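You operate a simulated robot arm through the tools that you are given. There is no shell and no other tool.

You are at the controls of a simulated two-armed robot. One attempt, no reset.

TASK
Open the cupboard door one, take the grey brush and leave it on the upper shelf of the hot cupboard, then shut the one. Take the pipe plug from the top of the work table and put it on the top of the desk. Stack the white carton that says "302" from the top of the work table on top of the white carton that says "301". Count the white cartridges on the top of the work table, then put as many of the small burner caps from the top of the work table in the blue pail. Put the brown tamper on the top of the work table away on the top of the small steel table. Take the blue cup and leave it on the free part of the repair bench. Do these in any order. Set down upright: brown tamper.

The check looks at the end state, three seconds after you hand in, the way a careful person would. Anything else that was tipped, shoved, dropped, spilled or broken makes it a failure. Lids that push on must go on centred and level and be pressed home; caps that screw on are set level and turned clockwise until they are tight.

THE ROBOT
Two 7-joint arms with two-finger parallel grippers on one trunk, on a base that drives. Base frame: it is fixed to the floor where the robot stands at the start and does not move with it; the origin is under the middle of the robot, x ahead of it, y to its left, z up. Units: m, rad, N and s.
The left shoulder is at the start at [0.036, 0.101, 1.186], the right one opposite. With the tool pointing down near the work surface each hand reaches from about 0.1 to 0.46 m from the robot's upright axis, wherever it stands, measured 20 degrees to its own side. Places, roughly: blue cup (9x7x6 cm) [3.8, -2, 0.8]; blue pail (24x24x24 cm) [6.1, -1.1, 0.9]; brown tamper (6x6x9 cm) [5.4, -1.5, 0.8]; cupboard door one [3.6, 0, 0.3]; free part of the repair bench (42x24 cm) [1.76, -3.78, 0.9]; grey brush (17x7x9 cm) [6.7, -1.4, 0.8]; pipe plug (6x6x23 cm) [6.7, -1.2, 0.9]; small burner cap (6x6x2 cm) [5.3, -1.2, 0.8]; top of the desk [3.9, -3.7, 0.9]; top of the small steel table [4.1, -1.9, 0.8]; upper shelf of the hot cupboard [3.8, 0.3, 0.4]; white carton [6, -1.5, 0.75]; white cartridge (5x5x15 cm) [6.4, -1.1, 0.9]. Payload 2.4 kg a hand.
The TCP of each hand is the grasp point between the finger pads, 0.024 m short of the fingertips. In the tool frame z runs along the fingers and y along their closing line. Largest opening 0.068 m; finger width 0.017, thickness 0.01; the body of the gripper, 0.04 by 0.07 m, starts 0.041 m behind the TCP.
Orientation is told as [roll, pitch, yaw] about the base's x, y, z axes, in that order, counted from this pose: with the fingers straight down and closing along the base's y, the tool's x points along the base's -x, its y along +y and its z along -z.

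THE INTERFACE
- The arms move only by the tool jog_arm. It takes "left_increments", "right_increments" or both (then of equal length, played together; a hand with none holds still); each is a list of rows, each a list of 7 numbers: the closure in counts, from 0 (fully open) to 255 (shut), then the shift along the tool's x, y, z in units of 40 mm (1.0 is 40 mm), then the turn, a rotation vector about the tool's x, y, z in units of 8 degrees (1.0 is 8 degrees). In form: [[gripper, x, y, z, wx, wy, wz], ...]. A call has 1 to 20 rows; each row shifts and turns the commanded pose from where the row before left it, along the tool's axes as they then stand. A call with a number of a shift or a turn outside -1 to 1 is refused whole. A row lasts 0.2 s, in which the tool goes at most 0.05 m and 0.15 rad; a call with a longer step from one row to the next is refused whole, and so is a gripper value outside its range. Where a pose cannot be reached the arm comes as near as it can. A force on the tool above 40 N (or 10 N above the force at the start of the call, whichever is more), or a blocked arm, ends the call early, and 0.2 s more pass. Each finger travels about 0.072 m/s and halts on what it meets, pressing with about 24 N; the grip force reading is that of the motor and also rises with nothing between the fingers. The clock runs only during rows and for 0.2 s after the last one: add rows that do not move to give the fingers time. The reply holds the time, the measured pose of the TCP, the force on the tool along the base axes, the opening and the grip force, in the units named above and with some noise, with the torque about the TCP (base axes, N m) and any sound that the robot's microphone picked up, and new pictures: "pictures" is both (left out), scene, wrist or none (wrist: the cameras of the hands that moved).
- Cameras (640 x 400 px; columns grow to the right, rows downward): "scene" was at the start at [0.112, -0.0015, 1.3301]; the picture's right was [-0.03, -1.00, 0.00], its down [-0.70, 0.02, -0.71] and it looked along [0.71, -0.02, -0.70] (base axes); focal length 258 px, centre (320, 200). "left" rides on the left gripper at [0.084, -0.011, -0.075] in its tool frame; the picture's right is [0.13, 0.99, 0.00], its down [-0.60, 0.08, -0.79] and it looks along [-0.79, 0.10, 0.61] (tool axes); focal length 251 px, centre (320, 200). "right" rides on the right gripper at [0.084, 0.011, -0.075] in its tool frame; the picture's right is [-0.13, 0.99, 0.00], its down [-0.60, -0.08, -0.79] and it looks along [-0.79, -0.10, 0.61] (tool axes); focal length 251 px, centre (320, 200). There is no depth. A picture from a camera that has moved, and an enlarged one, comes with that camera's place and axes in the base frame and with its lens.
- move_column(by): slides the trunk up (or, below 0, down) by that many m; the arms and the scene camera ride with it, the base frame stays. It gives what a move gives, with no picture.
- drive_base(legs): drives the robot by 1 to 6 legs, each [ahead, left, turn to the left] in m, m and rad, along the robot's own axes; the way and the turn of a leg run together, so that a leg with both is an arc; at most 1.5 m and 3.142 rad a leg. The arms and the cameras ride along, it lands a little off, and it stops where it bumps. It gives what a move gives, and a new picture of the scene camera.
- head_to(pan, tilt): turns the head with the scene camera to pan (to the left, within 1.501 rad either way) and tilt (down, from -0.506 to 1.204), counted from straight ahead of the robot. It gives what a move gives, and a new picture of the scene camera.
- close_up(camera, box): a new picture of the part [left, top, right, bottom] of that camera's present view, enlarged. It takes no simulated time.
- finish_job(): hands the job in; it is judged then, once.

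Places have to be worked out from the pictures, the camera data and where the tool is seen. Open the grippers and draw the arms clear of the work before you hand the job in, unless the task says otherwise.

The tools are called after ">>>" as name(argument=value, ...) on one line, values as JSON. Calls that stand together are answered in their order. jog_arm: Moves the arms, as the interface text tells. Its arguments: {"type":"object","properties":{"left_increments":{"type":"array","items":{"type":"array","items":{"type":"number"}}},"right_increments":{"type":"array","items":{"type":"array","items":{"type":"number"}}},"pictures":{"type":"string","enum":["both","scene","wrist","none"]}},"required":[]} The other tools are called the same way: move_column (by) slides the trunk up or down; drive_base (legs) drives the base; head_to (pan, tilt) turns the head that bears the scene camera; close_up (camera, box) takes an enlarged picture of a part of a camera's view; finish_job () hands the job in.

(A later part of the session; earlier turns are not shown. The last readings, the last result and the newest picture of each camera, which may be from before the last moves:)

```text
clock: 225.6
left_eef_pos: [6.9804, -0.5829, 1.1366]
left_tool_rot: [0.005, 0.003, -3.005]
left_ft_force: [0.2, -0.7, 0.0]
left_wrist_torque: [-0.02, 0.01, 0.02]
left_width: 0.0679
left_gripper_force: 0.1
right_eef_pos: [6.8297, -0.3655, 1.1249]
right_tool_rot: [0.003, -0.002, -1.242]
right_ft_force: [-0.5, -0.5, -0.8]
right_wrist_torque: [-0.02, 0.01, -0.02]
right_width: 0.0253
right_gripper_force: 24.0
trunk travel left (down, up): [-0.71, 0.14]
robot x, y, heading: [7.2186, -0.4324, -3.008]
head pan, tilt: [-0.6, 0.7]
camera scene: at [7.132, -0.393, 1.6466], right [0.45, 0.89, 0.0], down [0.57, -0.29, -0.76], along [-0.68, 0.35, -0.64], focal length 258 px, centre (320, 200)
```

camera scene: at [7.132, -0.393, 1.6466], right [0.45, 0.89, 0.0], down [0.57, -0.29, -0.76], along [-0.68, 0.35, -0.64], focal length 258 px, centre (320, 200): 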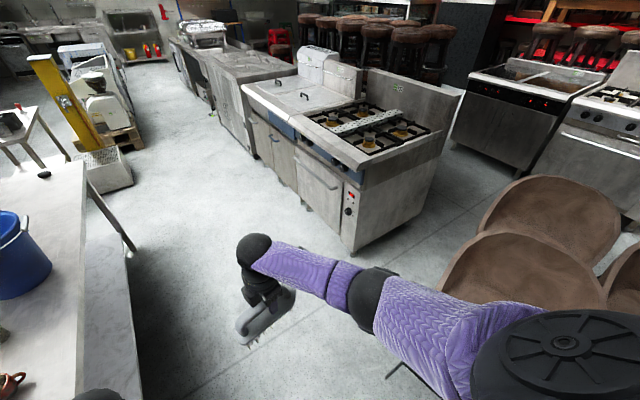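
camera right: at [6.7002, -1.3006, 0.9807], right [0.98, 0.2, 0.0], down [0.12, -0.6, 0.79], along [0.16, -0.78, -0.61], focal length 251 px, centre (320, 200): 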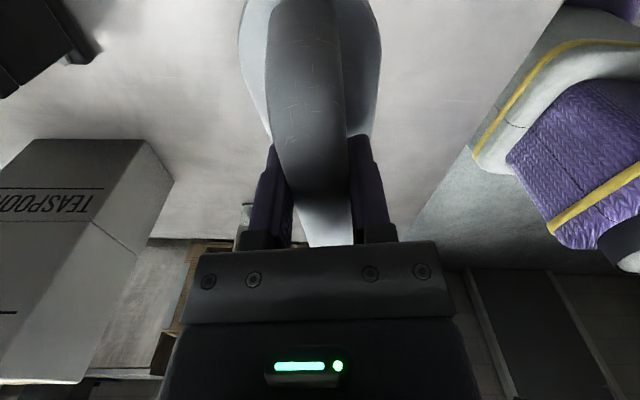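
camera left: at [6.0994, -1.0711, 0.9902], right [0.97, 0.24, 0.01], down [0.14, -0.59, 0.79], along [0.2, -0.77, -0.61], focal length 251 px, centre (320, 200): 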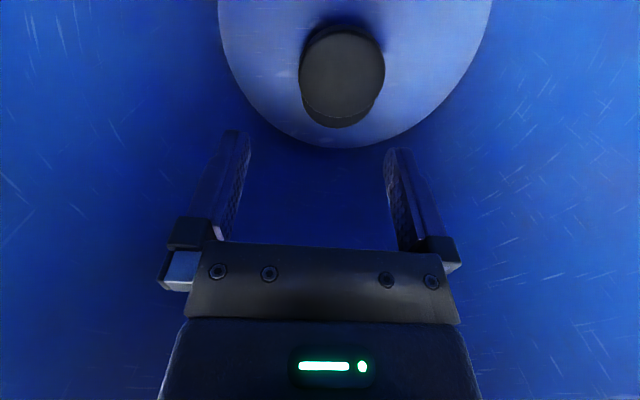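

Square up to face −x and drive down the aisle toward the hot cupboard.

>>> drive_base(legs=[[0, 0, -0.134], [1.5, 0.05, 0], [1.3, 0.05, 0]])

>>> head_to(pan=-0.9, tilt=0.6)

```text
refused: leg 2 is longer than a leg can be; nothing moved
```

```text
clock: 226.4
left_eef_pos: [6.9811, -0.582, 1.1368]
left_tool_rot: [0.006, 0.004, -3.006]
left_ft_force: [0.7, -0.5, -0.2]
left_wrist_torque: [0.0, 0.0, -0.04]
left_width: 0.0682
left_gripper_force: 0.1
right_eef_pos: [6.8287, -0.3664, 1.1241]
right_tool_rot: [0.003, 0.0, -1.24]
right_ft_force: [-0.2, 0.6, -2.0]
right_wrist_torque: [0.02, -0.01, 0.04]
right_width: 0.0255
right_gripper_force: 23.8
trunk travel left (down, up): [-0.71, 0.14]
robot x, y, heading: [7.2201, -0.4331, -3.015]
head pan, tilt: [-0.901, 0.6]
camera scene: at [7.1443, -0.3704, 1.6552], right [0.7, 0.72, 0.0], down [0.41, -0.39, -0.82], along [-0.59, 0.57, -0.57], focal length 258 px, centre (320, 200)
```

scene: 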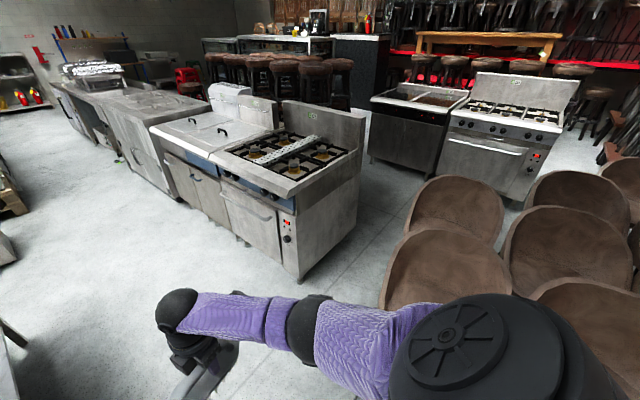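

Re-issue the drive with shorter legs.

>>> drive_base(legs=[[0, 0, -0.127], [1.45, 0.05, 0], [1.3, 0.05, 0]])

```text
clock: 240.4
left_eef_pos: [4.1835, -0.6502, 1.1376]
left_tool_rot: [0.006, 0.002, -3.131]
left_ft_force: [1.1, -1.0, 0.7]
left_wrist_torque: [-0.01, 0.02, 0.03]
left_width: 0.0682
left_gripper_force: 0.0
right_eef_pos: [4.0603, -0.4148, 1.125]
right_tool_rot: [0.003, -0.001, -1.367]
right_ft_force: [0.2, 0.4, -1.7]
right_wrist_torque: [0.01, 0.01, 0.01]
right_width: 0.0251
right_gripper_force: 23.5
trunk travel left (down, up): [-0.71, 0.14]
robot x, y, heading: [4.4377, -0.5284, -3.135]
head pan, tilt: [-0.901, 0.6]
camera scene: at [4.3726, -0.4595, 1.6553], right [0.78, 0.62, 0.0], down [0.35, -0.44, -0.82], along [-0.51, 0.64, -0.57], focal length 258 px, centre (320, 200)
```

scene: 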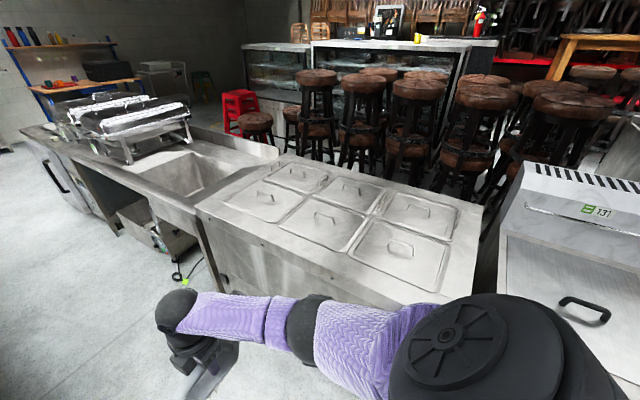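

Turn right to face the hot cupboard front.

>>> drive_base(legs=[[0.4, 0.2, 0], [0, 0, -1.57]])

>>> head_to(pan=0.1, tilt=0.95)

```text
clock: 247.0
left_eef_pos: [3.916, -0.4807, 1.1388]
left_tool_rot: [0.004, 0.004, 1.593]
left_ft_force: [-0.1, 0.5, 0.3]
left_wrist_torque: [-0.03, 0.0, 0.04]
left_width: 0.0679
left_gripper_force: 0.0
right_eef_pos: [4.1488, -0.3538, 1.1263]
right_tool_rot: [0.002, -0.002, -2.925]
right_ft_force: [-0.1, 0.4, -1.0]
right_wrist_torque: [-0.04, 0.0, 0.02]
right_width: 0.0256
right_gripper_force: 23.8
trunk travel left (down, up): [-0.71, 0.14]
robot x, y, heading: [4.0368, -0.7374, 1.589]
head pan, tilt: [-0.901, 0.6]
camera scene: at [4.106, -0.6674, 1.6553], right [0.63, -0.77, 0.0], down [-0.44, -0.36, -0.82], along [0.64, 0.52, -0.57], focal length 258 px, centre (320, 200)
```

scene: 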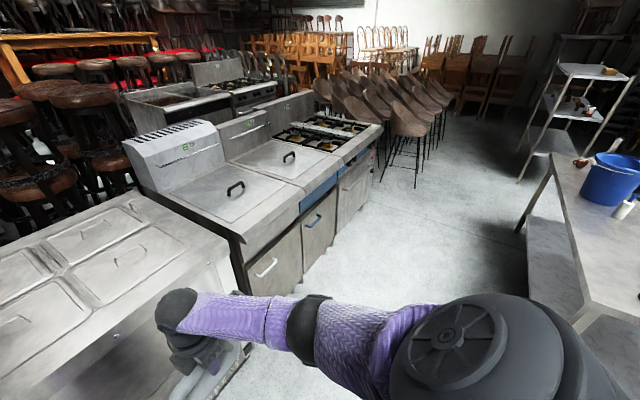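

```text
clock: 248.2
left_eef_pos: [3.9157, -0.4807, 1.1372]
left_tool_rot: [0.006, 0.003, 1.594]
left_ft_force: [-0.1, 0.1, 0.3]
left_wrist_torque: [0.01, 0.01, 0.0]
left_width: 0.068
left_gripper_force: 0.0
right_eef_pos: [4.1493, -0.3529, 1.1261]
right_tool_rot: [0.003, -0.002, -2.927]
right_ft_force: [-0.8, -0.4, -0.3]
right_wrist_torque: [0.03, -0.03, 0.0]
right_width: 0.0253
right_gripper_force: 24.1
trunk travel left (down, up): [-0.71, 0.14]
robot x, y, heading: [4.0378, -0.7363, 1.589]
head pan, tilt: [0.099, 0.949]
camera scene: at [4.0292, -0.6513, 1.6269], right [0.99, 0.12, 0.0], down [0.09, -0.81, -0.58], along [-0.07, 0.58, -0.81], focal length 258 px, centre (320, 200)
```

scene: 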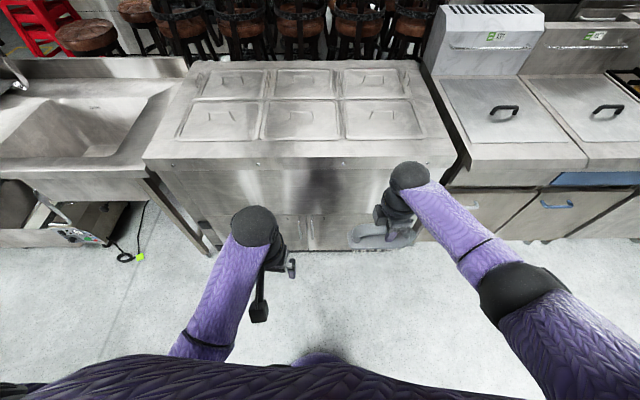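

Two doors with central handles. Lower the trunk to view the front and hold hands clear.

>>> drive_base(legs=[[-0.12, 0, 0]])

>>> move_column(by=-0.45)

>>> head_to(pan=0.15, tilt=0.75)

```text
clock: 249.5
left_eef_pos: [3.918, -0.6026, 1.1366]
left_tool_rot: [0.004, 0.001, 1.591]
left_ft_force: [0.0, 0.4, -0.4]
left_wrist_torque: [-0.02, -0.02, 0.04]
left_width: 0.0681
left_gripper_force: 0.1
right_eef_pos: [4.1517, -0.4769, 1.1268]
right_tool_rot: [0.001, -0.002, -2.927]
right_ft_force: [-0.4, -1.3, -0.5]
right_wrist_torque: [0.04, 0.01, 0.0]
right_width: 0.0255
right_gripper_force: 23.9
trunk travel left (down, up): [-0.71, 0.14]
robot x, y, heading: [4.042, -0.8555, 1.587]
head pan, tilt: [0.099, 0.949]
camera scene: at [4.0313, -0.7746, 1.627], right [0.99, 0.11, 0.0], down [0.09, -0.81, -0.58], along [-0.07, 0.58, -0.81], focal length 258 px, centre (320, 200)
```

scene: 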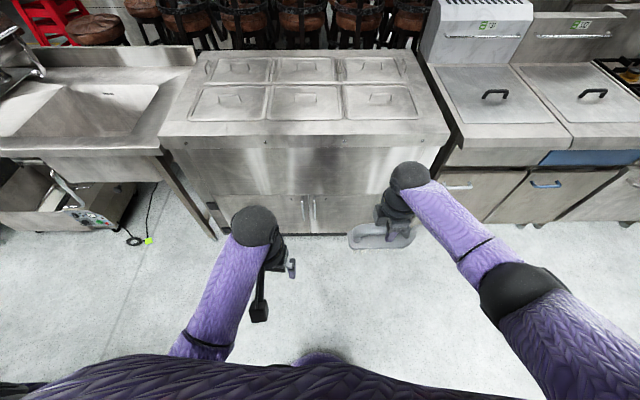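

```text
refused: -0.45 is not a number from -0.4 to 0.4
```

```text
clock: 250.2
left_eef_pos: [3.9187, -0.6023, 1.1374]
left_tool_rot: [0.007, 0.003, 1.593]
left_ft_force: [-0.4, 0.2, -0.2]
left_wrist_torque: [0.03, 0.01, -0.01]
left_width: 0.0679
left_gripper_force: 0.1
right_eef_pos: [4.151, -0.4757, 1.1235]
right_tool_rot: [0.004, -0.002, -2.928]
right_ft_force: [-1.1, -0.2, -1.2]
right_wrist_torque: [0.03, 0.01, 0.01]
right_width: 0.0253
right_gripper_force: 24.1
trunk travel left (down, up): [-0.71, 0.14]
robot x, y, heading: [4.0407, -0.8536, 1.592]
head pan, tilt: [0.15, 0.75]
camera scene: at [4.026, -0.7631, 1.6423], right [0.99, 0.16, 0.0], down [0.11, -0.67, -0.73], along [-0.12, 0.72, -0.68], focal length 258 px, centre (320, 200)
```

scene: 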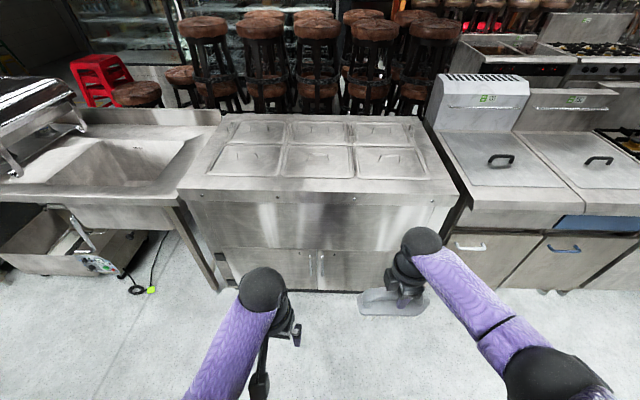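

Lower the trunk by 0.4.

>>> move_column(by=-0.4)

>>> head_to(pan=0.2, tilt=0.6)

>>> close_up(camera="scene", box=[160, 140, 480, 340])

```text
clock: 254.1
left_eef_pos: [3.9179, -0.6023, 0.7375]
left_tool_rot: [0.004, 0.001, 1.591]
left_ft_force: [0.3, -0.6, -0.7]
left_wrist_torque: [-0.01, 0.03, -0.01]
left_width: 0.068
left_gripper_force: 0.2
right_eef_pos: [4.1522, -0.475, 0.7261]
right_tool_rot: [0.002, -0.002, -2.927]
right_ft_force: [-0.4, 0.5, -1.2]
right_wrist_torque: [0.0, 0.02, 0.02]
right_width: 0.0256
right_gripper_force: 24.2
trunk travel left (down, up): [-0.31, 0.54]
robot x, y, heading: [4.0413, -0.8571, 1.588]
head pan, tilt: [0.15, 0.75]
```

```text
clock: 254.8
left_eef_pos: [3.919, -0.6026, 0.7367]
left_tool_rot: [0.006, 0.004, 1.591]
left_ft_force: [-1.1, -0.4, 0.0]
left_wrist_torque: [0.01, 0.01, -0.02]
left_width: 0.0678
left_gripper_force: 0.0
right_eef_pos: [4.1511, -0.4759, 0.7254]
right_tool_rot: [0.003, -0.001, -2.926]
right_ft_force: [0.0, -1.2, -1.7]
right_wrist_torque: [0.02, -0.01, -0.02]
right_width: 0.0255
right_gripper_force: 24.2
trunk travel left (down, up): [-0.31, 0.54]
robot x, y, heading: [4.0441, -0.8582, 1.588]
head pan, tilt: [0.201, 0.6]
camera scene: at [4.0201, -0.7232, 1.2536], right [0.98, 0.21, 0.0], down [0.12, -0.55, -0.82], along [-0.18, 0.81, -0.57], focal length 258 px, centre (320, 200)
```

scene: 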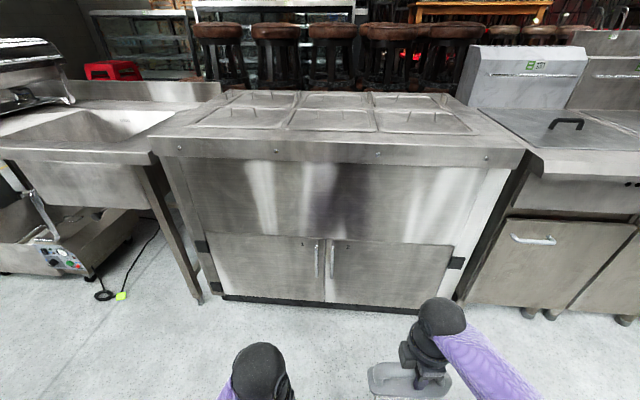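

```text
2.00 times, centred on (320, 240) of scene
camera zoom: at [4.0201, -0.7232, 1.2536], right [0.98, 0.21, 0.0], down [0.12, -0.55, -0.82], along [-0.18, 0.81, -0.57], focal length 516 px, centre (320, 120)
```

zoom: 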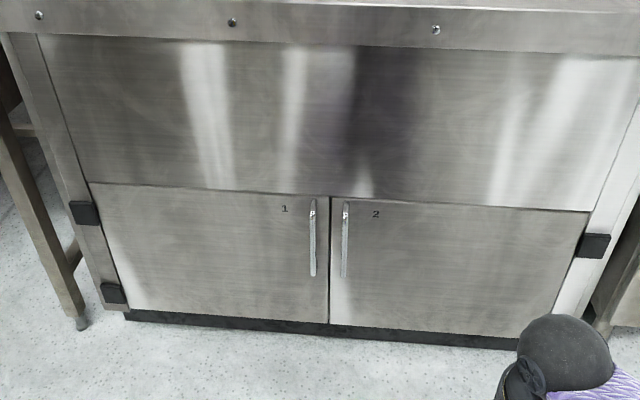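

The doors are numbered; door 1 is the left one, hinged at left (x≈3.37), with a vertical handle at ≈(3.838, 0.015, z 0.31–0.52). The front is yawed ≈0.13. I'll square up, pull the brush hand back, and pitch the left hand 45° forward.

>>> drive_base(legs=[[0, 0, 0.112]])

>>> jog_arm(left_increments=[[0, -0.9, 0, 0, 0, 0, 0], [0, -0.9, 0, 0, 0, 0, 0], [0, -0.9, 0, 0, 0, 0, 0], [0, 0, 0, 0, 0, -0.94, 0], [0, 0, 0, 0, 0, -0.94, 0], [0, 0, 0, 0, 0, -0.94, 0], [0, 0, 0, 0, 0, -0.94, 0], [0, 0, 0, 0, 0, -0.94, 0], [0, 0, 0, 0, 0, -0.94, 0]], right_increments=[[255, 0, 0.5, 0.1, 0, 0, 0], [255, 0, 0.5, 0.1, 0, 0, 0], [255, 0, 0.5, 0.1, 0, 0, 0], [255, 0, 0.5, 0.1, 0, 0, 0], [255, 0, 0.5, 0.1, 0, 0, 0], [255, 0, 0.3, 0, 0, 0, 0], [255, 0, 0, 0, 0, 0, 0], [255, 0, 0, 0, 0, 0, 0], [255, 0, 0, 0, 0, 0, 0]])

```text
clock: 255.7
left_eef_pos: [3.8909, -0.616, 0.7366]
left_tool_rot: [0.006, 0.003, 1.702]
left_ft_force: [0.0, -0.3, -0.3]
left_wrist_torque: [-0.04, 0.01, 0.02]
left_width: 0.068
left_gripper_force: 0.0
right_eef_pos: [4.1076, -0.4655, 0.7247]
right_tool_rot: [0.004, -0.001, -2.813]
right_ft_force: [-0.1, 0.9, -1.1]
right_wrist_torque: [0.02, -0.03, 0.03]
right_width: 0.0255
right_gripper_force: 24.2
trunk travel left (down, up): [-0.31, 0.54]
robot x, y, heading: [4.0394, -0.8557, 1.694]
head pan, tilt: [0.201, 0.6]
camera scene: at [4.0054, -0.7262, 1.2537], right [0.95, 0.32, 0.0], down [0.18, -0.54, -0.82], along [-0.27, 0.78, -0.57], focal length 258 px, centre (320, 200)
```

scene: 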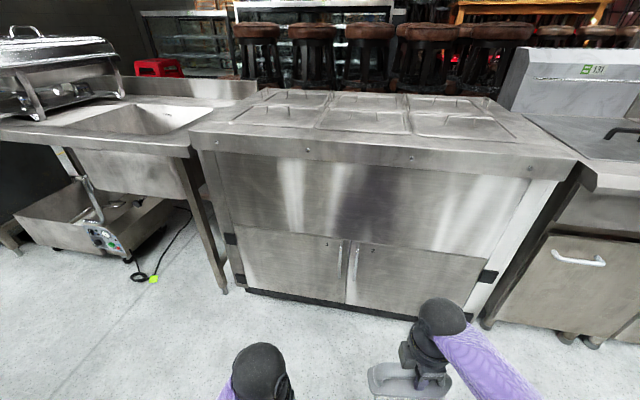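

```text
clock: 257.7
left_eef_pos: [3.8769, -0.5096, 0.7388]
left_tool_rot: [0.006, -0.786, 1.696]
left_ft_force: [-0.1, 0.3, 0.6]
left_wrist_torque: [-0.01, 0.0, 0.01]
left_width: 0.0682
left_gripper_force: 0.1
right_eef_pos: [4.1467, -0.5709, 0.7057]
right_tool_rot: [0.003, -0.002, -2.816]
right_ft_force: [0.6, -0.2, -1.3]
right_wrist_torque: [-0.01, -0.01, 0.0]
right_width: 0.0255
right_gripper_force: 24.2
trunk travel left (down, up): [-0.31, 0.54]
robot x, y, heading: [4.039, -0.8558, 1.697]
head pan, tilt: [0.201, 0.6]
camera scene: at [4.0055, -0.7262, 1.2537], right [0.95, 0.32, 0.0], down [0.18, -0.54, -0.82], along [-0.27, 0.78, -0.57], focal length 258 px, centre (320, 200)
camera right: at [4.2294, -0.5549, 0.7804], right [0.2, -0.98, 0.0], down [-0.6, -0.12, 0.79], along [-0.78, -0.16, -0.61], focal length 251 px, centre (320, 200)
camera left: at [3.9019, -0.619, 0.7305], right [-0.97, -0.22, -0.09], down [-0.05, -0.14, 0.99], along [-0.23, 0.96, 0.13], focal length 251 px, centre (320, 200)
```

scene: 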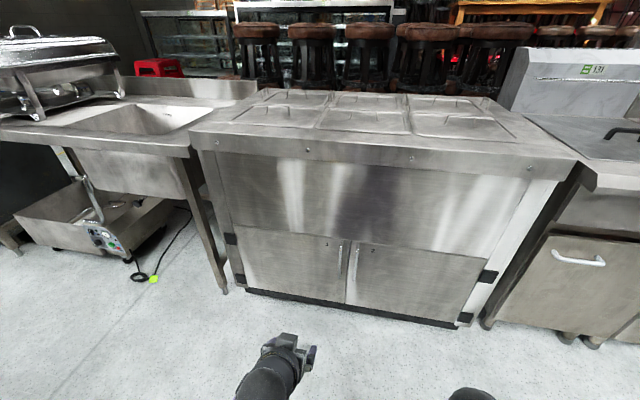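
right: 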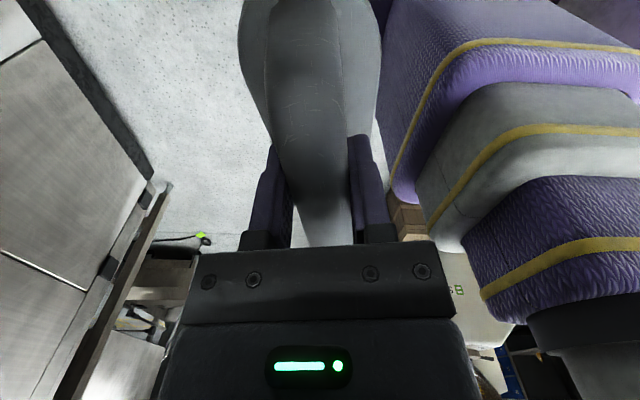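
left: 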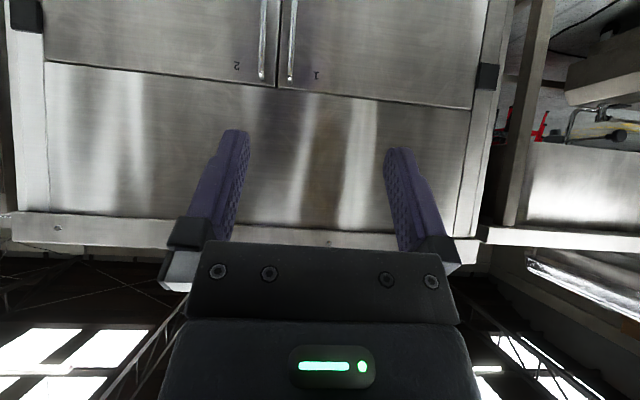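

The left wrist camera sees the doors well. Zoom both cameras to triangulate handle 1.

>>> close_up(camera="left", box=[220, 0, 380, 100])

>>> close_up(camera="scene", box=[280, 210, 440, 310])

```text
4.00 times, centred on (300, 50) of left
camera zoom: at [3.9019, -0.619, 0.7305], right [-0.97, -0.22, -0.09], down [-0.05, -0.14, 0.99], along [-0.23, 0.96, 0.13], focal length 1006 px, centre (400, 800)
```

zoom: 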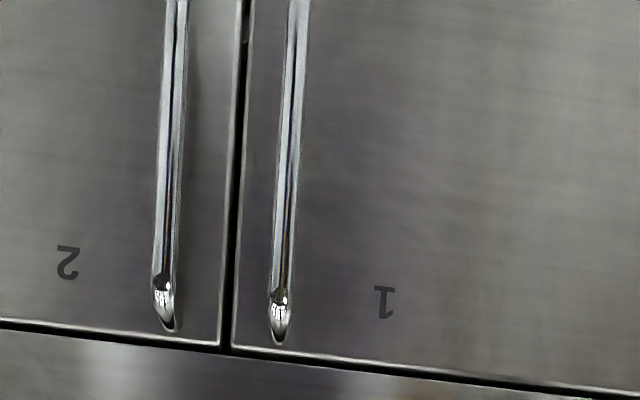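

```text
4.00 times, centred on (360, 260) of scene
camera zoom: at [4.0055, -0.7262, 1.2537], right [0.95, 0.32, 0.0], down [0.18, -0.54, -0.82], along [-0.27, 0.78, -0.57], focal length 1032 px, centre (160, -40)
```

zoom: 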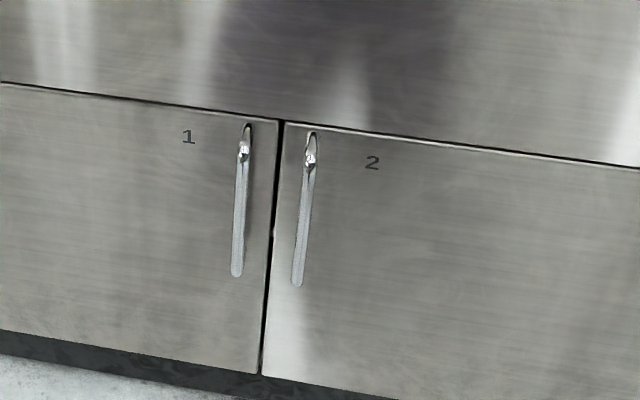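

Handle 1 is a vertical bar at ≈(3.855,-0.017), z 0.36–0.53. Lower the trunk and drive in to a pre-grasp.

>>> move_column(by=-0.22)

>>> drive_base(legs=[[0.347, -0.023, 0]])

>>> jog_arm(left_increments=[[0, -0.3, -0.14, 0.3, 0, 0, 0], [0, -0.3, -0.14, 0.3, 0, 0, 0], [0, -0.3, -0.14, 0.3, 0, 0, 0], [0, 0, 0, 0, 0, 0, 0]])

```text
clock: 260.0
left_eef_pos: [3.8757, -0.5106, 0.518]
left_tool_rot: [0.008, -0.786, 1.699]
left_ft_force: [0.0, 0.2, 0.4]
left_wrist_torque: [0.03, -0.02, -0.03]
left_width: 0.0676
left_gripper_force: 0.0
right_eef_pos: [4.144, -0.5709, 0.4848]
right_tool_rot: [0.004, -0.001, -2.814]
right_ft_force: [0.6, 0.2, -1.8]
right_wrist_torque: [0.0, -0.02, 0.0]
right_width: 0.0254
right_gripper_force: 23.8
trunk travel left (down, up): [-0.09, 0.76]
robot x, y, heading: [4.0421, -0.856, 1.696]
head pan, tilt: [0.201, 0.6]
```

```text
clock: 262.3
left_eef_pos: [3.8554, -0.1706, 0.5181]
left_tool_rot: [0.009, -0.787, 1.697]
left_ft_force: [-0.7, 0.7, 0.9]
left_wrist_torque: [0.0, 0.01, 0.01]
left_width: 0.0682
left_gripper_force: 0.0
right_eef_pos: [4.1236, -0.2321, 0.4848]
right_tool_rot: [0.003, -0.002, -2.816]
right_ft_force: [-0.4, -1.3, -0.7]
right_wrist_torque: [-0.03, -0.02, 0.04]
right_width: 0.0256
right_gripper_force: 23.5
trunk travel left (down, up): [-0.09, 0.76]
robot x, y, heading: [4.0167, -0.5153, 1.7]
head pan, tilt: [0.201, 0.6]
camera scene: at [3.9772, -0.3272, 1.0287], right [0.95, 0.32, 0.0], down [0.18, -0.54, -0.82], along [-0.27, 0.78, -0.57], focal length 258 px, centre (320, 200)
```

scene: 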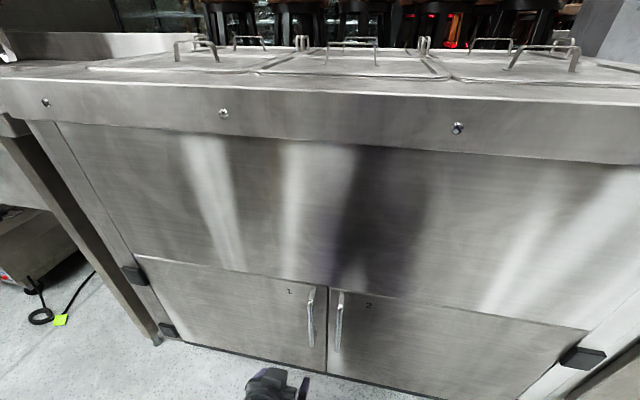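

```text
clock: 263.3
left_eef_pos: [3.862, -0.1177, 0.5183]
left_tool_rot: [0.01, -0.785, 1.699]
left_ft_force: [1.2, 0.7, -0.3]
left_wrist_torque: [0.01, 0.01, 0.01]
left_width: 0.0679
left_gripper_force: 0.1
right_eef_pos: [4.1231, -0.2306, 0.4859]
right_tool_rot: [0.004, -0.003, -2.815]
right_ft_force: [-1.3, -0.6, -2.0]
right_wrist_torque: [-0.04, -0.05, -0.01]
right_width: 0.0252
right_gripper_force: 23.8
trunk travel left (down, up): [-0.09, 0.76]
robot x, y, heading: [4.017, -0.5158, 1.698]
head pan, tilt: [0.201, 0.6]
camera scene: at [3.9772, -0.3271, 1.0287], right [0.95, 0.32, 0.0], down [0.18, -0.54, -0.82], along [-0.27, 0.78, -0.57], focal length 258 px, centre (320, 200)
camera left: at [3.8886, -0.2265, 0.5109], right [-0.97, -0.22, -0.09], down [-0.05, -0.14, 0.99], along [-0.23, 0.96, 0.13], focal length 251 px, centre (320, 200)
```

scene: 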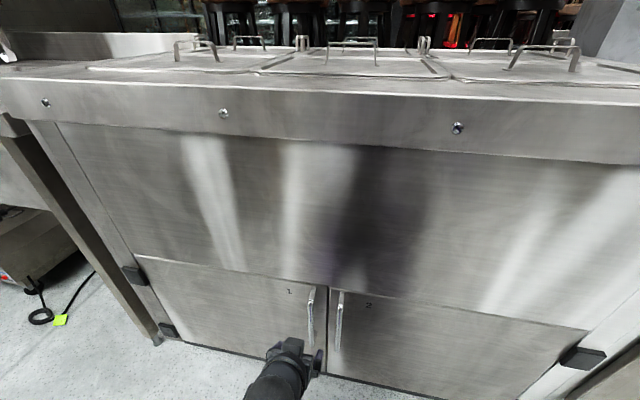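
left: 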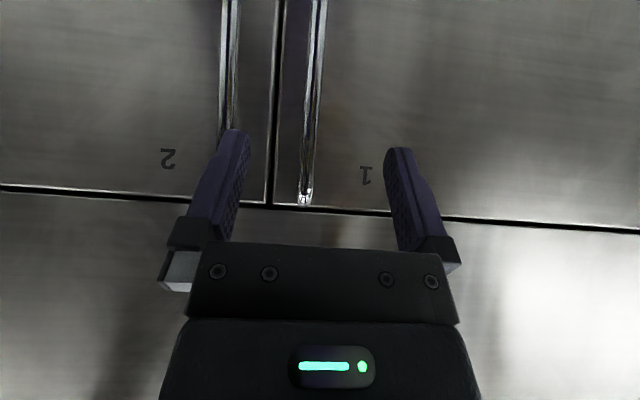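

Handle 1 lies between the fingers (handle 2 outside). Advance to put the bar at the grasp point.

>>> jog_arm(left_increments=[[0, -0.28, -0.05, 0.3, 0, 0, 0], [0, -0.28, -0.05, 0.6, 0, 0, 0], [0, -0.28, -0.04, 0.6, 0, 0, 0], [0, 0, 0, 0.6, 0, 0, 0], [0, 0, 0, 0.5, 0, 0, 0], [0, 0, 0, 0, 0, 0, 0]])

```text
clock: 264.4
left_eef_pos: [3.8594, -0.0307, 0.4798]
left_tool_rot: [0.007, -0.791, 1.699]
left_ft_force: [4.6, -25.2, 15.0]
left_wrist_torque: [1.39, 0.32, 0.11]
left_width: 0.0681
left_gripper_force: 0.1
right_eef_pos: [4.1233, -0.2334, 0.4864]
right_tool_rot: [0.001, -0.001, -2.813]
right_ft_force: [-0.3, 0.7, -1.1]
right_wrist_torque: [0.01, -0.02, -0.02]
right_width: 0.0253
right_gripper_force: 24.7
trunk travel left (down, up): [-0.09, 0.76]
robot x, y, heading: [4.0187, -0.5187, 1.7]
head pan, tilt: [0.201, 0.6]
stopped in row 5 (left hand): the force on the tool passed its limit at 70 N (the readings are from after the stop); the commanded pose is now the measured one
camera scene: at [3.9775, -0.3302, 1.0295], right [0.95, 0.32, 0.0], down [0.18, -0.53, -0.83], along [-0.27, 0.78, -0.56], focal length 258 px, centre (320, 200)
camera left: at [3.8847, -0.14, 0.4717], right [-0.97, -0.22, -0.09], down [-0.06, -0.15, 0.99], along [-0.23, 0.96, 0.13], focal length 251 px, centre (320, 200)
```

scene: 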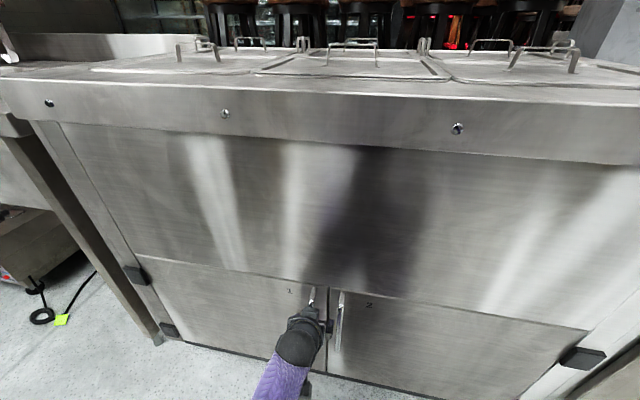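
left: 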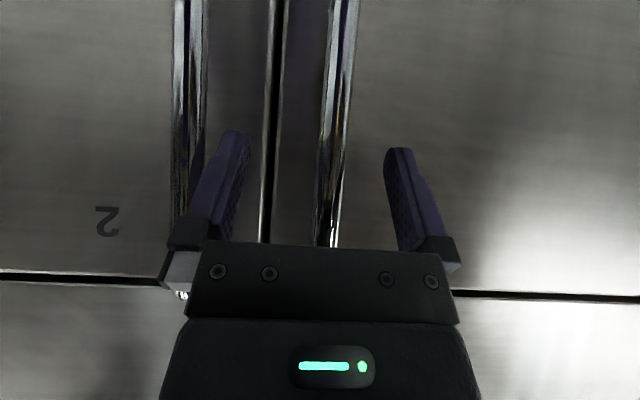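

Fingertips touch the door; the bar is now at the grasp point but ~8 mm off-centre. Back off 4 mm, centre, and close.

>>> jog_arm(left_increments=[[0, 0, 0, -0.1, 0, 0, 0], [0, 0, 0.2, 0, 0, 0, 0], [0, 0, 0, 0, 0, 0, 0], [150, 0, 0, 0, 0, 0, 0], [255, 0, 0, 0, 0, 0, 0], [255, 0, 0, 0, 0, 0, 0], [255, 0, 0, 0, 0, 0, 0]], pictures="wrist")

```text
clock: 266.0
left_eef_pos: [3.8547, -0.0331, 0.4793]
left_tool_rot: [0.002, -0.785, 1.698]
left_ft_force: [23.0, 1.4, -2.7]
left_wrist_torque: [0.23, -0.43, -0.2]
left_width: 0.0141
left_gripper_force: 33.3
right_eef_pos: [4.1248, -0.2317, 0.4853]
right_tool_rot: [0.002, -0.004, -2.817]
right_ft_force: [-1.8, 0.3, -0.9]
right_wrist_torque: [-0.02, -0.01, -0.01]
right_width: 0.0255
right_gripper_force: 23.9
trunk travel left (down, up): [-0.09, 0.76]
robot x, y, heading: [4.0158, -0.5179, 1.697]
head pan, tilt: [0.201, 0.6]
camera left: at [3.8797, -0.1422, 0.4724], right [-0.97, -0.22, -0.09], down [-0.06, -0.14, 0.99], along [-0.23, 0.97, 0.12], focal length 251 px, centre (320, 200)
```

left: 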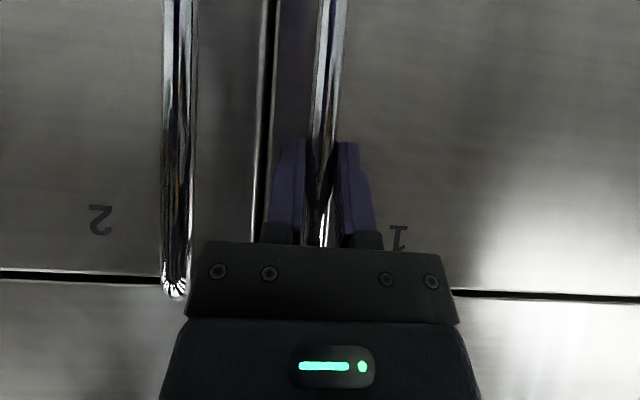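

Handle gripped. Relieve the sideways load, then pull the door in a small arc about its hinge with the base.

>>> jog_arm(left_increments=[[255, 0, -0.1, 0, 0, 0, 0], [255, 0, 0, 0, 0, 0, 0]], pictures="none")

>>> drive_base(legs=[[-0.0338, 0.0323, -0.06]])

```text
clock: 266.6
left_eef_pos: [3.8543, -0.0328, 0.4799]
left_tool_rot: [0.01, -0.786, 1.699]
left_ft_force: [6.6, 0.1, 1.6]
left_wrist_torque: [-0.63, -0.42, -0.02]
left_width: 0.0136
left_gripper_force: 32.8
right_eef_pos: [4.1215, -0.2314, 0.4852]
right_tool_rot: [0.004, -0.001, -2.813]
right_ft_force: [0.3, -0.3, -0.6]
right_wrist_torque: [0.0, 0.0, 0.0]
right_width: 0.0255
right_gripper_force: 23.9
trunk travel left (down, up): [-0.09, 0.76]
robot x, y, heading: [4.0202, -0.5163, 1.699]
head pan, tilt: [0.201, 0.6]
```

```text
clock: 267.5
left_eef_pos: [3.8532, -0.0622, 0.4791]
left_tool_rot: [0.007, -0.785, 1.642]
left_ft_force: [-3.9, 1.1, 0.6]
left_wrist_torque: [0.28, -0.38, 0.1]
left_width: 0.0136
left_gripper_force: 33.6
right_eef_pos: [4.1106, -0.2752, 0.4858]
right_tool_rot: [0.004, -0.001, -2.87]
right_ft_force: [1.3, -0.7, -1.9]
right_wrist_torque: [0.0, 0.0, -0.01]
right_width: 0.0254
right_gripper_force: 24.3
trunk travel left (down, up): [-0.09, 0.76]
robot x, y, heading: [3.9938, -0.5561, 1.642]
head pan, tilt: [0.201, 0.6]
camera scene: at [3.959, -0.3628, 1.0287], right [0.96, 0.27, 0.0], down [0.15, -0.54, -0.82], along [-0.22, 0.79, -0.57], focal length 258 px, centre (320, 200)
```

scene: 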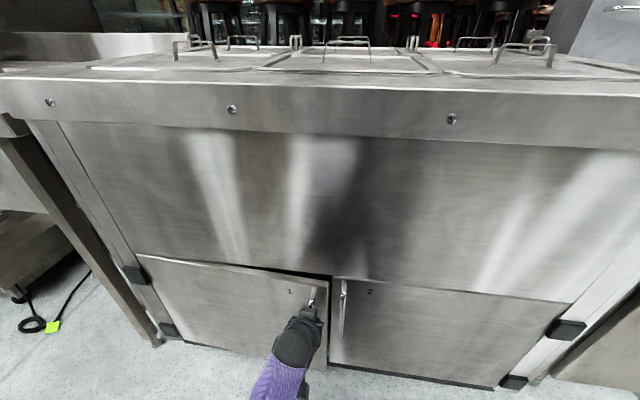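

The door follows easily. Continue the arc.

>>> drive_base(legs=[[-0.1417, 0.1357, -0.25]])

```text
clock: 269.1
left_eef_pos: [3.8342, -0.1797, 0.4783]
left_tool_rot: [0.006, -0.787, 1.395]
left_ft_force: [-1.5, 0.1, 0.3]
left_wrist_torque: [-0.21, -0.41, 0.09]
left_width: 0.0141
left_gripper_force: 33.4
right_eef_pos: [4.0289, -0.4496, 0.4869]
right_tool_rot: [0.004, -0.001, -3.121]
right_ft_force: [-0.2, 0.2, -1.2]
right_wrist_torque: [0.02, -0.02, 0.02]
right_width: 0.0254
right_gripper_force: 24.3
trunk travel left (down, up): [-0.09, 0.76]
robot x, y, heading: [3.8468, -0.6902, 1.394]
head pan, tilt: [0.201, 0.6]
camera scene: at [3.861, -0.4974, 1.0287], right [1.0, 0.02, 0.0], down [0.01, -0.57, -0.82], along [-0.02, 0.82, -0.57], focal length 258 px, centre (320, 200)
```

scene: 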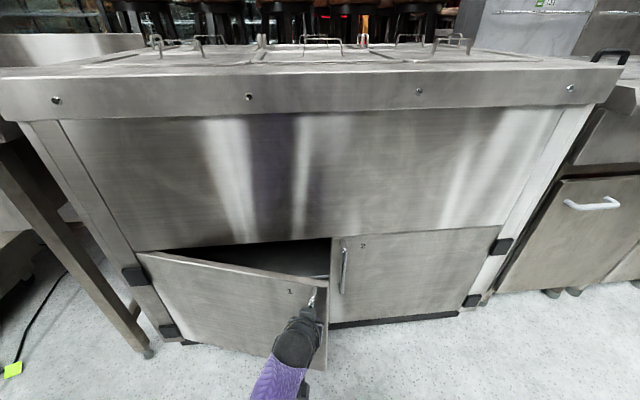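

Door is opening well; fit gives the hinge at ≈(3.365,-0.041). Continue the arc by 0.35 rad.

>>> drive_base(legs=[[-0.206, 0.194, -0.35]])

>>> head_to(pan=-1.45, tilt=0.8)

```text
clock: 270.9
left_eef_pos: [3.7694, -0.3145, 0.4792]
left_tool_rot: [0.011, -0.787, 1.097]
left_ft_force: [-1.0, 1.2, -1.0]
left_wrist_torque: [-0.05, -0.57, -0.03]
left_width: 0.0139
left_gripper_force: 33.7
right_eef_pos: [3.8799, -0.6309, 0.4857]
right_tool_rot: [0.001, -0.001, 2.864]
right_ft_force: [-0.1, -0.2, -1.5]
right_wrist_torque: [-0.01, 0.0, -0.03]
right_width: 0.0251
right_gripper_force: 23.6
trunk travel left (down, up): [-0.09, 0.76]
robot x, y, heading: [3.6367, -0.8096, 1.095]
head pan, tilt: [0.201, 0.6]
stopped in leg 1: the force on the tool passed its limit at 42 N (the readings are from after the stop); the commanded pose is now the measured one
camera scene: at [3.7038, -0.6281, 1.0287], right [0.96, -0.27, 0.0], down [-0.15, -0.54, -0.82], along [0.22, 0.79, -0.57], focal length 258 px, centre (320, 200)
```

scene: 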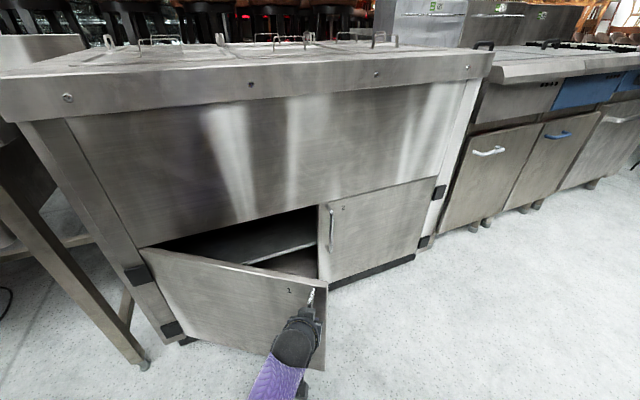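

```text
clock: 272.6
left_eef_pos: [3.7692, -0.3149, 0.4791]
left_tool_rot: [0.013, -0.788, 1.097]
left_ft_force: [-2.7, 1.3, -1.8]
left_wrist_torque: [-0.36, -0.45, 0.01]
left_width: 0.0141
left_gripper_force: 33.9
right_eef_pos: [3.8789, -0.6302, 0.485]
right_tool_rot: [0.003, -0.002, 2.867]
right_ft_force: [-0.4, -0.3, -0.5]
right_wrist_torque: [0.01, -0.02, 0.01]
right_width: 0.0254
right_gripper_force: 24.2
trunk travel left (down, up): [-0.09, 0.76]
robot x, y, heading: [3.6298, -0.8085, 1.093]
head pan, tilt: [-1.45, 0.799]
camera scene: at [3.7555, -0.7411, 1.0119], right [-0.35, -0.94, 0.0], down [-0.67, 0.25, -0.7], along [0.65, -0.24, -0.72], focal length 258 px, centre (320, 200)
```

scene: 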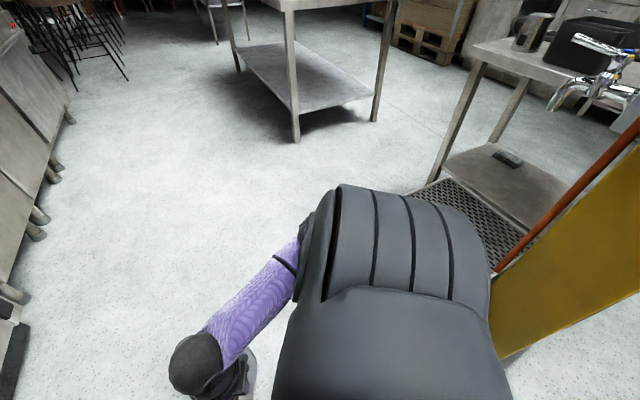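

Door is ~35° open. I'll keep the base still (machine behind) and swing the handle further with the arm along the hinge arc, letting the fingers pivot on the bar.

>>> jog_arm(left_increments=[[255, 0.43, 0.12, -0.43, 0, 0, 0], [255, 0.43, 0.12, -0.43, 0, 0, 0], [255, 0.42, 0.12, -0.42, 0, 0, 0], [255, 0.41, 0.21, -0.41, 0, 0, 0], [255, 0.41, 0.21, -0.41, 0, 0, 0], [255, 0.41, 0.22, -0.41, 0, 0, 0]], pictures="none")

```text
clock: 274.0
left_eef_pos: [3.6688, -0.422, 0.4787]
left_tool_rot: [0.013, -0.789, 1.096]
left_ft_force: [-6.7, 8.1, 20.8]
left_wrist_torque: [-0.24, -0.51, 0.04]
left_width: 0.0143
left_gripper_force: 33.5
right_eef_pos: [3.8793, -0.6312, 0.4865]
right_tool_rot: [0.002, 0.0, 2.865]
right_ft_force: [0.4, 0.3, -1.9]
right_wrist_torque: [-0.01, -0.01, 0.04]
right_width: 0.0254
right_gripper_force: 23.9
trunk travel left (down, up): [-0.09, 0.76]
robot x, y, heading: [3.6313, -0.8103, 1.1]
head pan, tilt: [-1.45, 0.799]
```

Works well. Continue along the arc.

>>> jog_arm(left_increments=[[255, 0.33, 0.29, -0.44, 0, 0, 0], [255, 0.38, 0.29, -0.38, 0, 0, 0], [255, 0.38, 0.3, -0.38, 0, 0, 0], [255, 0.35, 0.37, -0.35, 0, 0, 0], [255, 0.35, 0.37, -0.35, 0, 0, 0], [255, 0.34, 0.37, -0.34, 0, 0, 0]], pictures="none")

>>> head_to(pan=0.2, tilt=0.8)

```text
clock: 274.6
left_eef_pos: [3.6255, -0.4513, 0.4794]
left_tool_rot: [0.02, -0.774, 1.097]
left_ft_force: [-5.8, 9.8, -16.7]
left_wrist_torque: [-0.14, -0.73, 0.16]
left_width: 0.0137
left_gripper_force: 33.7
right_eef_pos: [3.8778, -0.6291, 0.4854]
right_tool_rot: [0.004, -0.001, 2.868]
right_ft_force: [0.6, -0.2, -1.2]
right_wrist_torque: [-0.01, 0.0, -0.02]
right_width: 0.0254
right_gripper_force: 23.4
trunk travel left (down, up): [-0.09, 0.76]
robot x, y, heading: [3.6347, -0.8081, 1.101]
head pan, tilt: [-1.45, 0.799]
stopped in row 3 (left hand): the force on the tool passed its limit at 50 N (the readings are from after the stop); the commanded pose is now the measured one
```

```text
clock: 276.3
left_eef_pos: [3.6267, -0.4509, 0.4788]
left_tool_rot: [0.02, -0.776, 1.098]
left_ft_force: [-11.3, 18.9, -33.0]
left_wrist_torque: [-0.56, -0.46, 0.14]
left_width: 0.014
left_gripper_force: 34.4
right_eef_pos: [3.8779, -0.63, 0.4851]
right_tool_rot: [0.006, 0.0, 2.866]
right_ft_force: [0.2, 0.1, -1.6]
right_wrist_torque: [0.02, -0.01, 0.02]
right_width: 0.0254
right_gripper_force: 24.2
trunk travel left (down, up): [-0.09, 0.76]
robot x, y, heading: [3.6296, -0.8074, 1.094]
head pan, tilt: [0.201, 0.799]
camera scene: at [3.7007, -0.6327, 1.0113], right [0.96, -0.27, 0.0], down [-0.19, -0.69, -0.7], along [0.19, 0.67, -0.72], focal length 258 px, centre (320, 200)
```

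scene: 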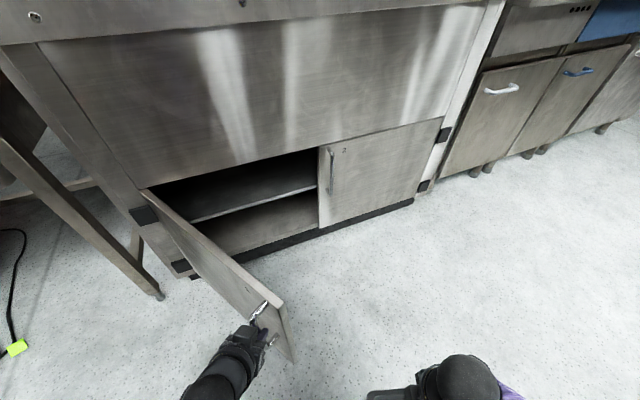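

Door ~57° open; the inner shelf is visible. Relieve the vertical load and continue a bit further.

>>> jog_arm(left_increments=[[255, 0.05, 0, 0.05, 0, 0, 0], [255, 0.284, 0.265, -0.284, 0, 0, 0], [255, 0.284, 0.265, -0.284, 0, 0, 0], [255, 0.284, 0.265, -0.284, 0, 0, 0], [255, 0.261, 0.312, -0.261, 0, 0, 0], [255, 0.261, 0.312, -0.261, 0, 0, 0], [255, 0.261, 0.312, -0.261, 0, 0, 0], [255, 0.231, 0.35, -0.231, 0, 0, 0], [255, 0.231, 0.35, -0.231, 0, 0, 0], [255, 0.231, 0.35, -0.231, 0, 0, 0]], pictures="scene")

```text
clock: 278.5
left_eef_pos: [3.4696, -0.5172, 0.4787]
left_tool_rot: [0.021, -0.784, 1.096]
left_ft_force: [-7.1, 39.1, 12.2]
left_wrist_torque: [0.34, -0.46, 0.29]
left_width: 0.014
left_gripper_force: 33.7
right_eef_pos: [3.8779, -0.6291, 0.4864]
right_tool_rot: [0.004, -0.002, 2.865]
right_ft_force: [-0.2, -0.6, -1.3]
right_wrist_torque: [-0.01, -0.02, 0.04]
right_width: 0.0254
right_gripper_force: 23.5
trunk travel left (down, up): [-0.09, 0.76]
robot x, y, heading: [3.6317, -0.8059, 1.098]
head pan, tilt: [0.201, 0.799]
camera scene: at [3.7012, -0.6338, 1.0118], right [0.96, -0.27, 0.0], down [-0.19, -0.69, -0.7], along [0.19, 0.67, -0.72], focal length 258 px, centre (320, 200)
```

scene: 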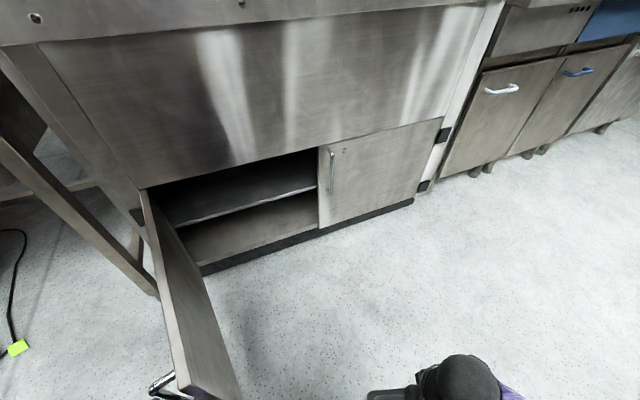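

Door is ~77° open. Relax, release, and withdraw the left hand from the handle.

>>> jog_arm(left_increments=[[255, -0.06, 0.04, 0.06, 0, 0, 0], [120, 0, 0, 0, 0, 0, 0], [0, 0, 0, 0, 0, 0, 0], [0, 0, 0, 0, 0, 0, 0], [0, 0, 0, -0.4, 0, 0, 0], [0, 0, 0, -0.5, 0, 0, 0], [0, 0, 0, -0.5, 0, 0, 0], [0, -0.3, -0.3, -0.3, 0, 0, 0], [0, -0.3, -0.3, -0.3, 0, 0, 0]], pictures="both")

```text
clock: 280.5
left_eef_pos: [3.4759, -0.5598, 0.5534]
left_tool_rot: [0.023, -0.782, 1.095]
left_ft_force: [-0.2, 0.2, 0.2]
left_wrist_torque: [0.0, -0.01, 0.01]
left_width: 0.0682
left_gripper_force: 0.0
right_eef_pos: [3.8787, -0.6309, 0.4853]
right_tool_rot: [0.004, -0.001, 2.866]
right_ft_force: [0.2, -1.3, -1.1]
right_wrist_torque: [0.0, -0.01, -0.03]
right_width: 0.0252
right_gripper_force: 24.1
trunk travel left (down, up): [-0.09, 0.76]
robot x, y, heading: [3.6344, -0.8052, 1.1]
head pan, tilt: [0.201, 0.799]
camera scene: at [3.7012, -0.6352, 1.0119], right [0.96, -0.27, 0.0], down [-0.19, -0.69, -0.7], along [0.19, 0.67, -0.72], focal length 258 px, centre (320, 200)
camera left: at [3.4353, -0.6653, 0.5466], right [-0.93, 0.36, -0.08], down [-0.11, -0.09, 0.99], along [0.35, 0.93, 0.12], focal length 251 px, centre (320, 200)
```

scene: 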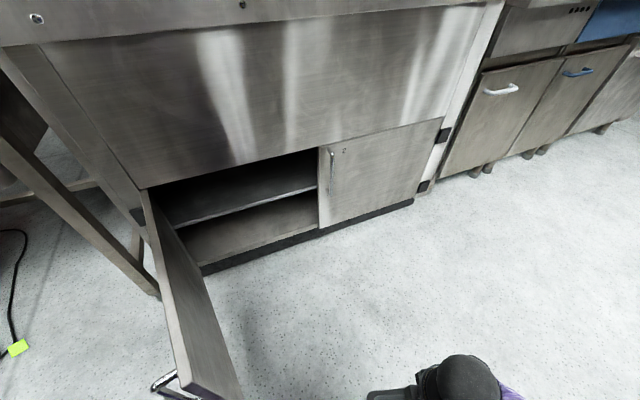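
left: 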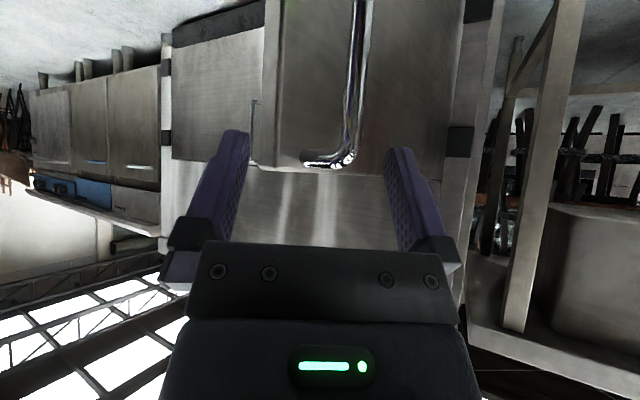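

Door stays open. The shelf opening is only ~18 cm high, so I must regrip the brush with a forward-tilted hand. I'll do that on the free area of the work table: raise the trunk and go there.

>>> move_column(by=0.4)

>>> move_column(by=0.2)

>>> drive_base(legs=[[0.0, 0.0, -1.1], [1.4, 0.15, 0]])

```text
clock: 284.3
left_eef_pos: [3.4746, -0.5636, 0.9532]
left_tool_rot: [0.02, -0.78, 1.092]
left_ft_force: [-0.9, -0.1, -0.5]
left_wrist_torque: [0.04, 0.02, 0.0]
left_width: 0.0678
left_gripper_force: 0.1
right_eef_pos: [3.8783, -0.6318, 0.8859]
right_tool_rot: [0.001, -0.001, 2.867]
right_ft_force: [-1.0, 0.3, -1.6]
right_wrist_torque: [0.06, 0.0, 0.02]
right_width: 0.0252
right_gripper_force: 23.6
trunk travel left (down, up): [-0.49, 0.36]
robot x, y, heading: [3.6318, -0.808, 1.092]
head pan, tilt: [0.201, 0.799]
```

```text
clock: 286.5
left_eef_pos: [3.4749, -0.5613, 1.1543]
left_tool_rot: [0.021, -0.779, 1.096]
left_ft_force: [0.6, 0.5, 0.1]
left_wrist_torque: [0.03, 0.0, 0.03]
left_width: 0.068
left_gripper_force: 0.0
right_eef_pos: [3.8773, -0.6302, 1.0847]
right_tool_rot: [0.004, -0.002, 2.866]
right_ft_force: [0.8, -0.7, -1.6]
right_wrist_torque: [0.01, -0.04, 0.01]
right_width: 0.0253
right_gripper_force: 24.1
trunk travel left (down, up): [-0.69, 0.16]
robot x, y, heading: [3.6302, -0.8068, 1.098]
head pan, tilt: [0.201, 0.799]
```

```text
clock: 296.2
left_eef_pos: [5.155, -0.4043, 1.1541]
left_tool_rot: [0.021, -0.781, 0.009]
left_ft_force: [-0.1, 0.2, 1.0]
left_wrist_torque: [0.05, -0.01, 0.0]
left_width: 0.0677
left_gripper_force: 0.0
right_eef_pos: [5.2833, -0.7947, 1.0865]
right_tool_rot: [0.003, -0.001, 1.777]
right_ft_force: [0.0, 0.1, -1.9]
right_wrist_torque: [0.01, 0.01, 0.0]
right_width: 0.0253
right_gripper_force: 24.0
trunk travel left (down, up): [-0.69, 0.16]
robot x, y, heading: [5.0097, -0.6546, 0.004]
head pan, tilt: [0.201, 0.799]
camera scene: at [5.1009, -0.6406, 1.6184], right [0.21, -0.98, 0.0], down [-0.7, -0.15, -0.7], along [0.68, 0.14, -0.72], focal length 258 px, centre (320, 200)
```

scene: 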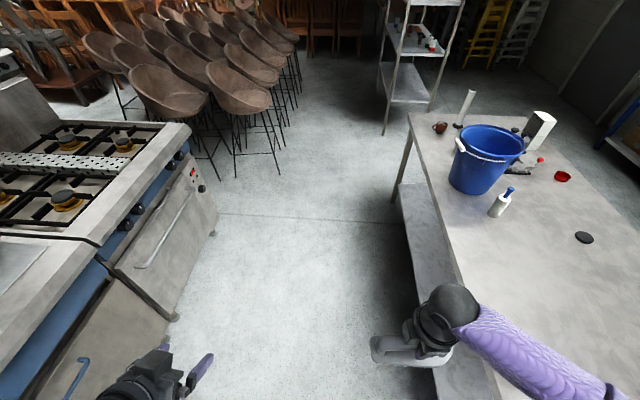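

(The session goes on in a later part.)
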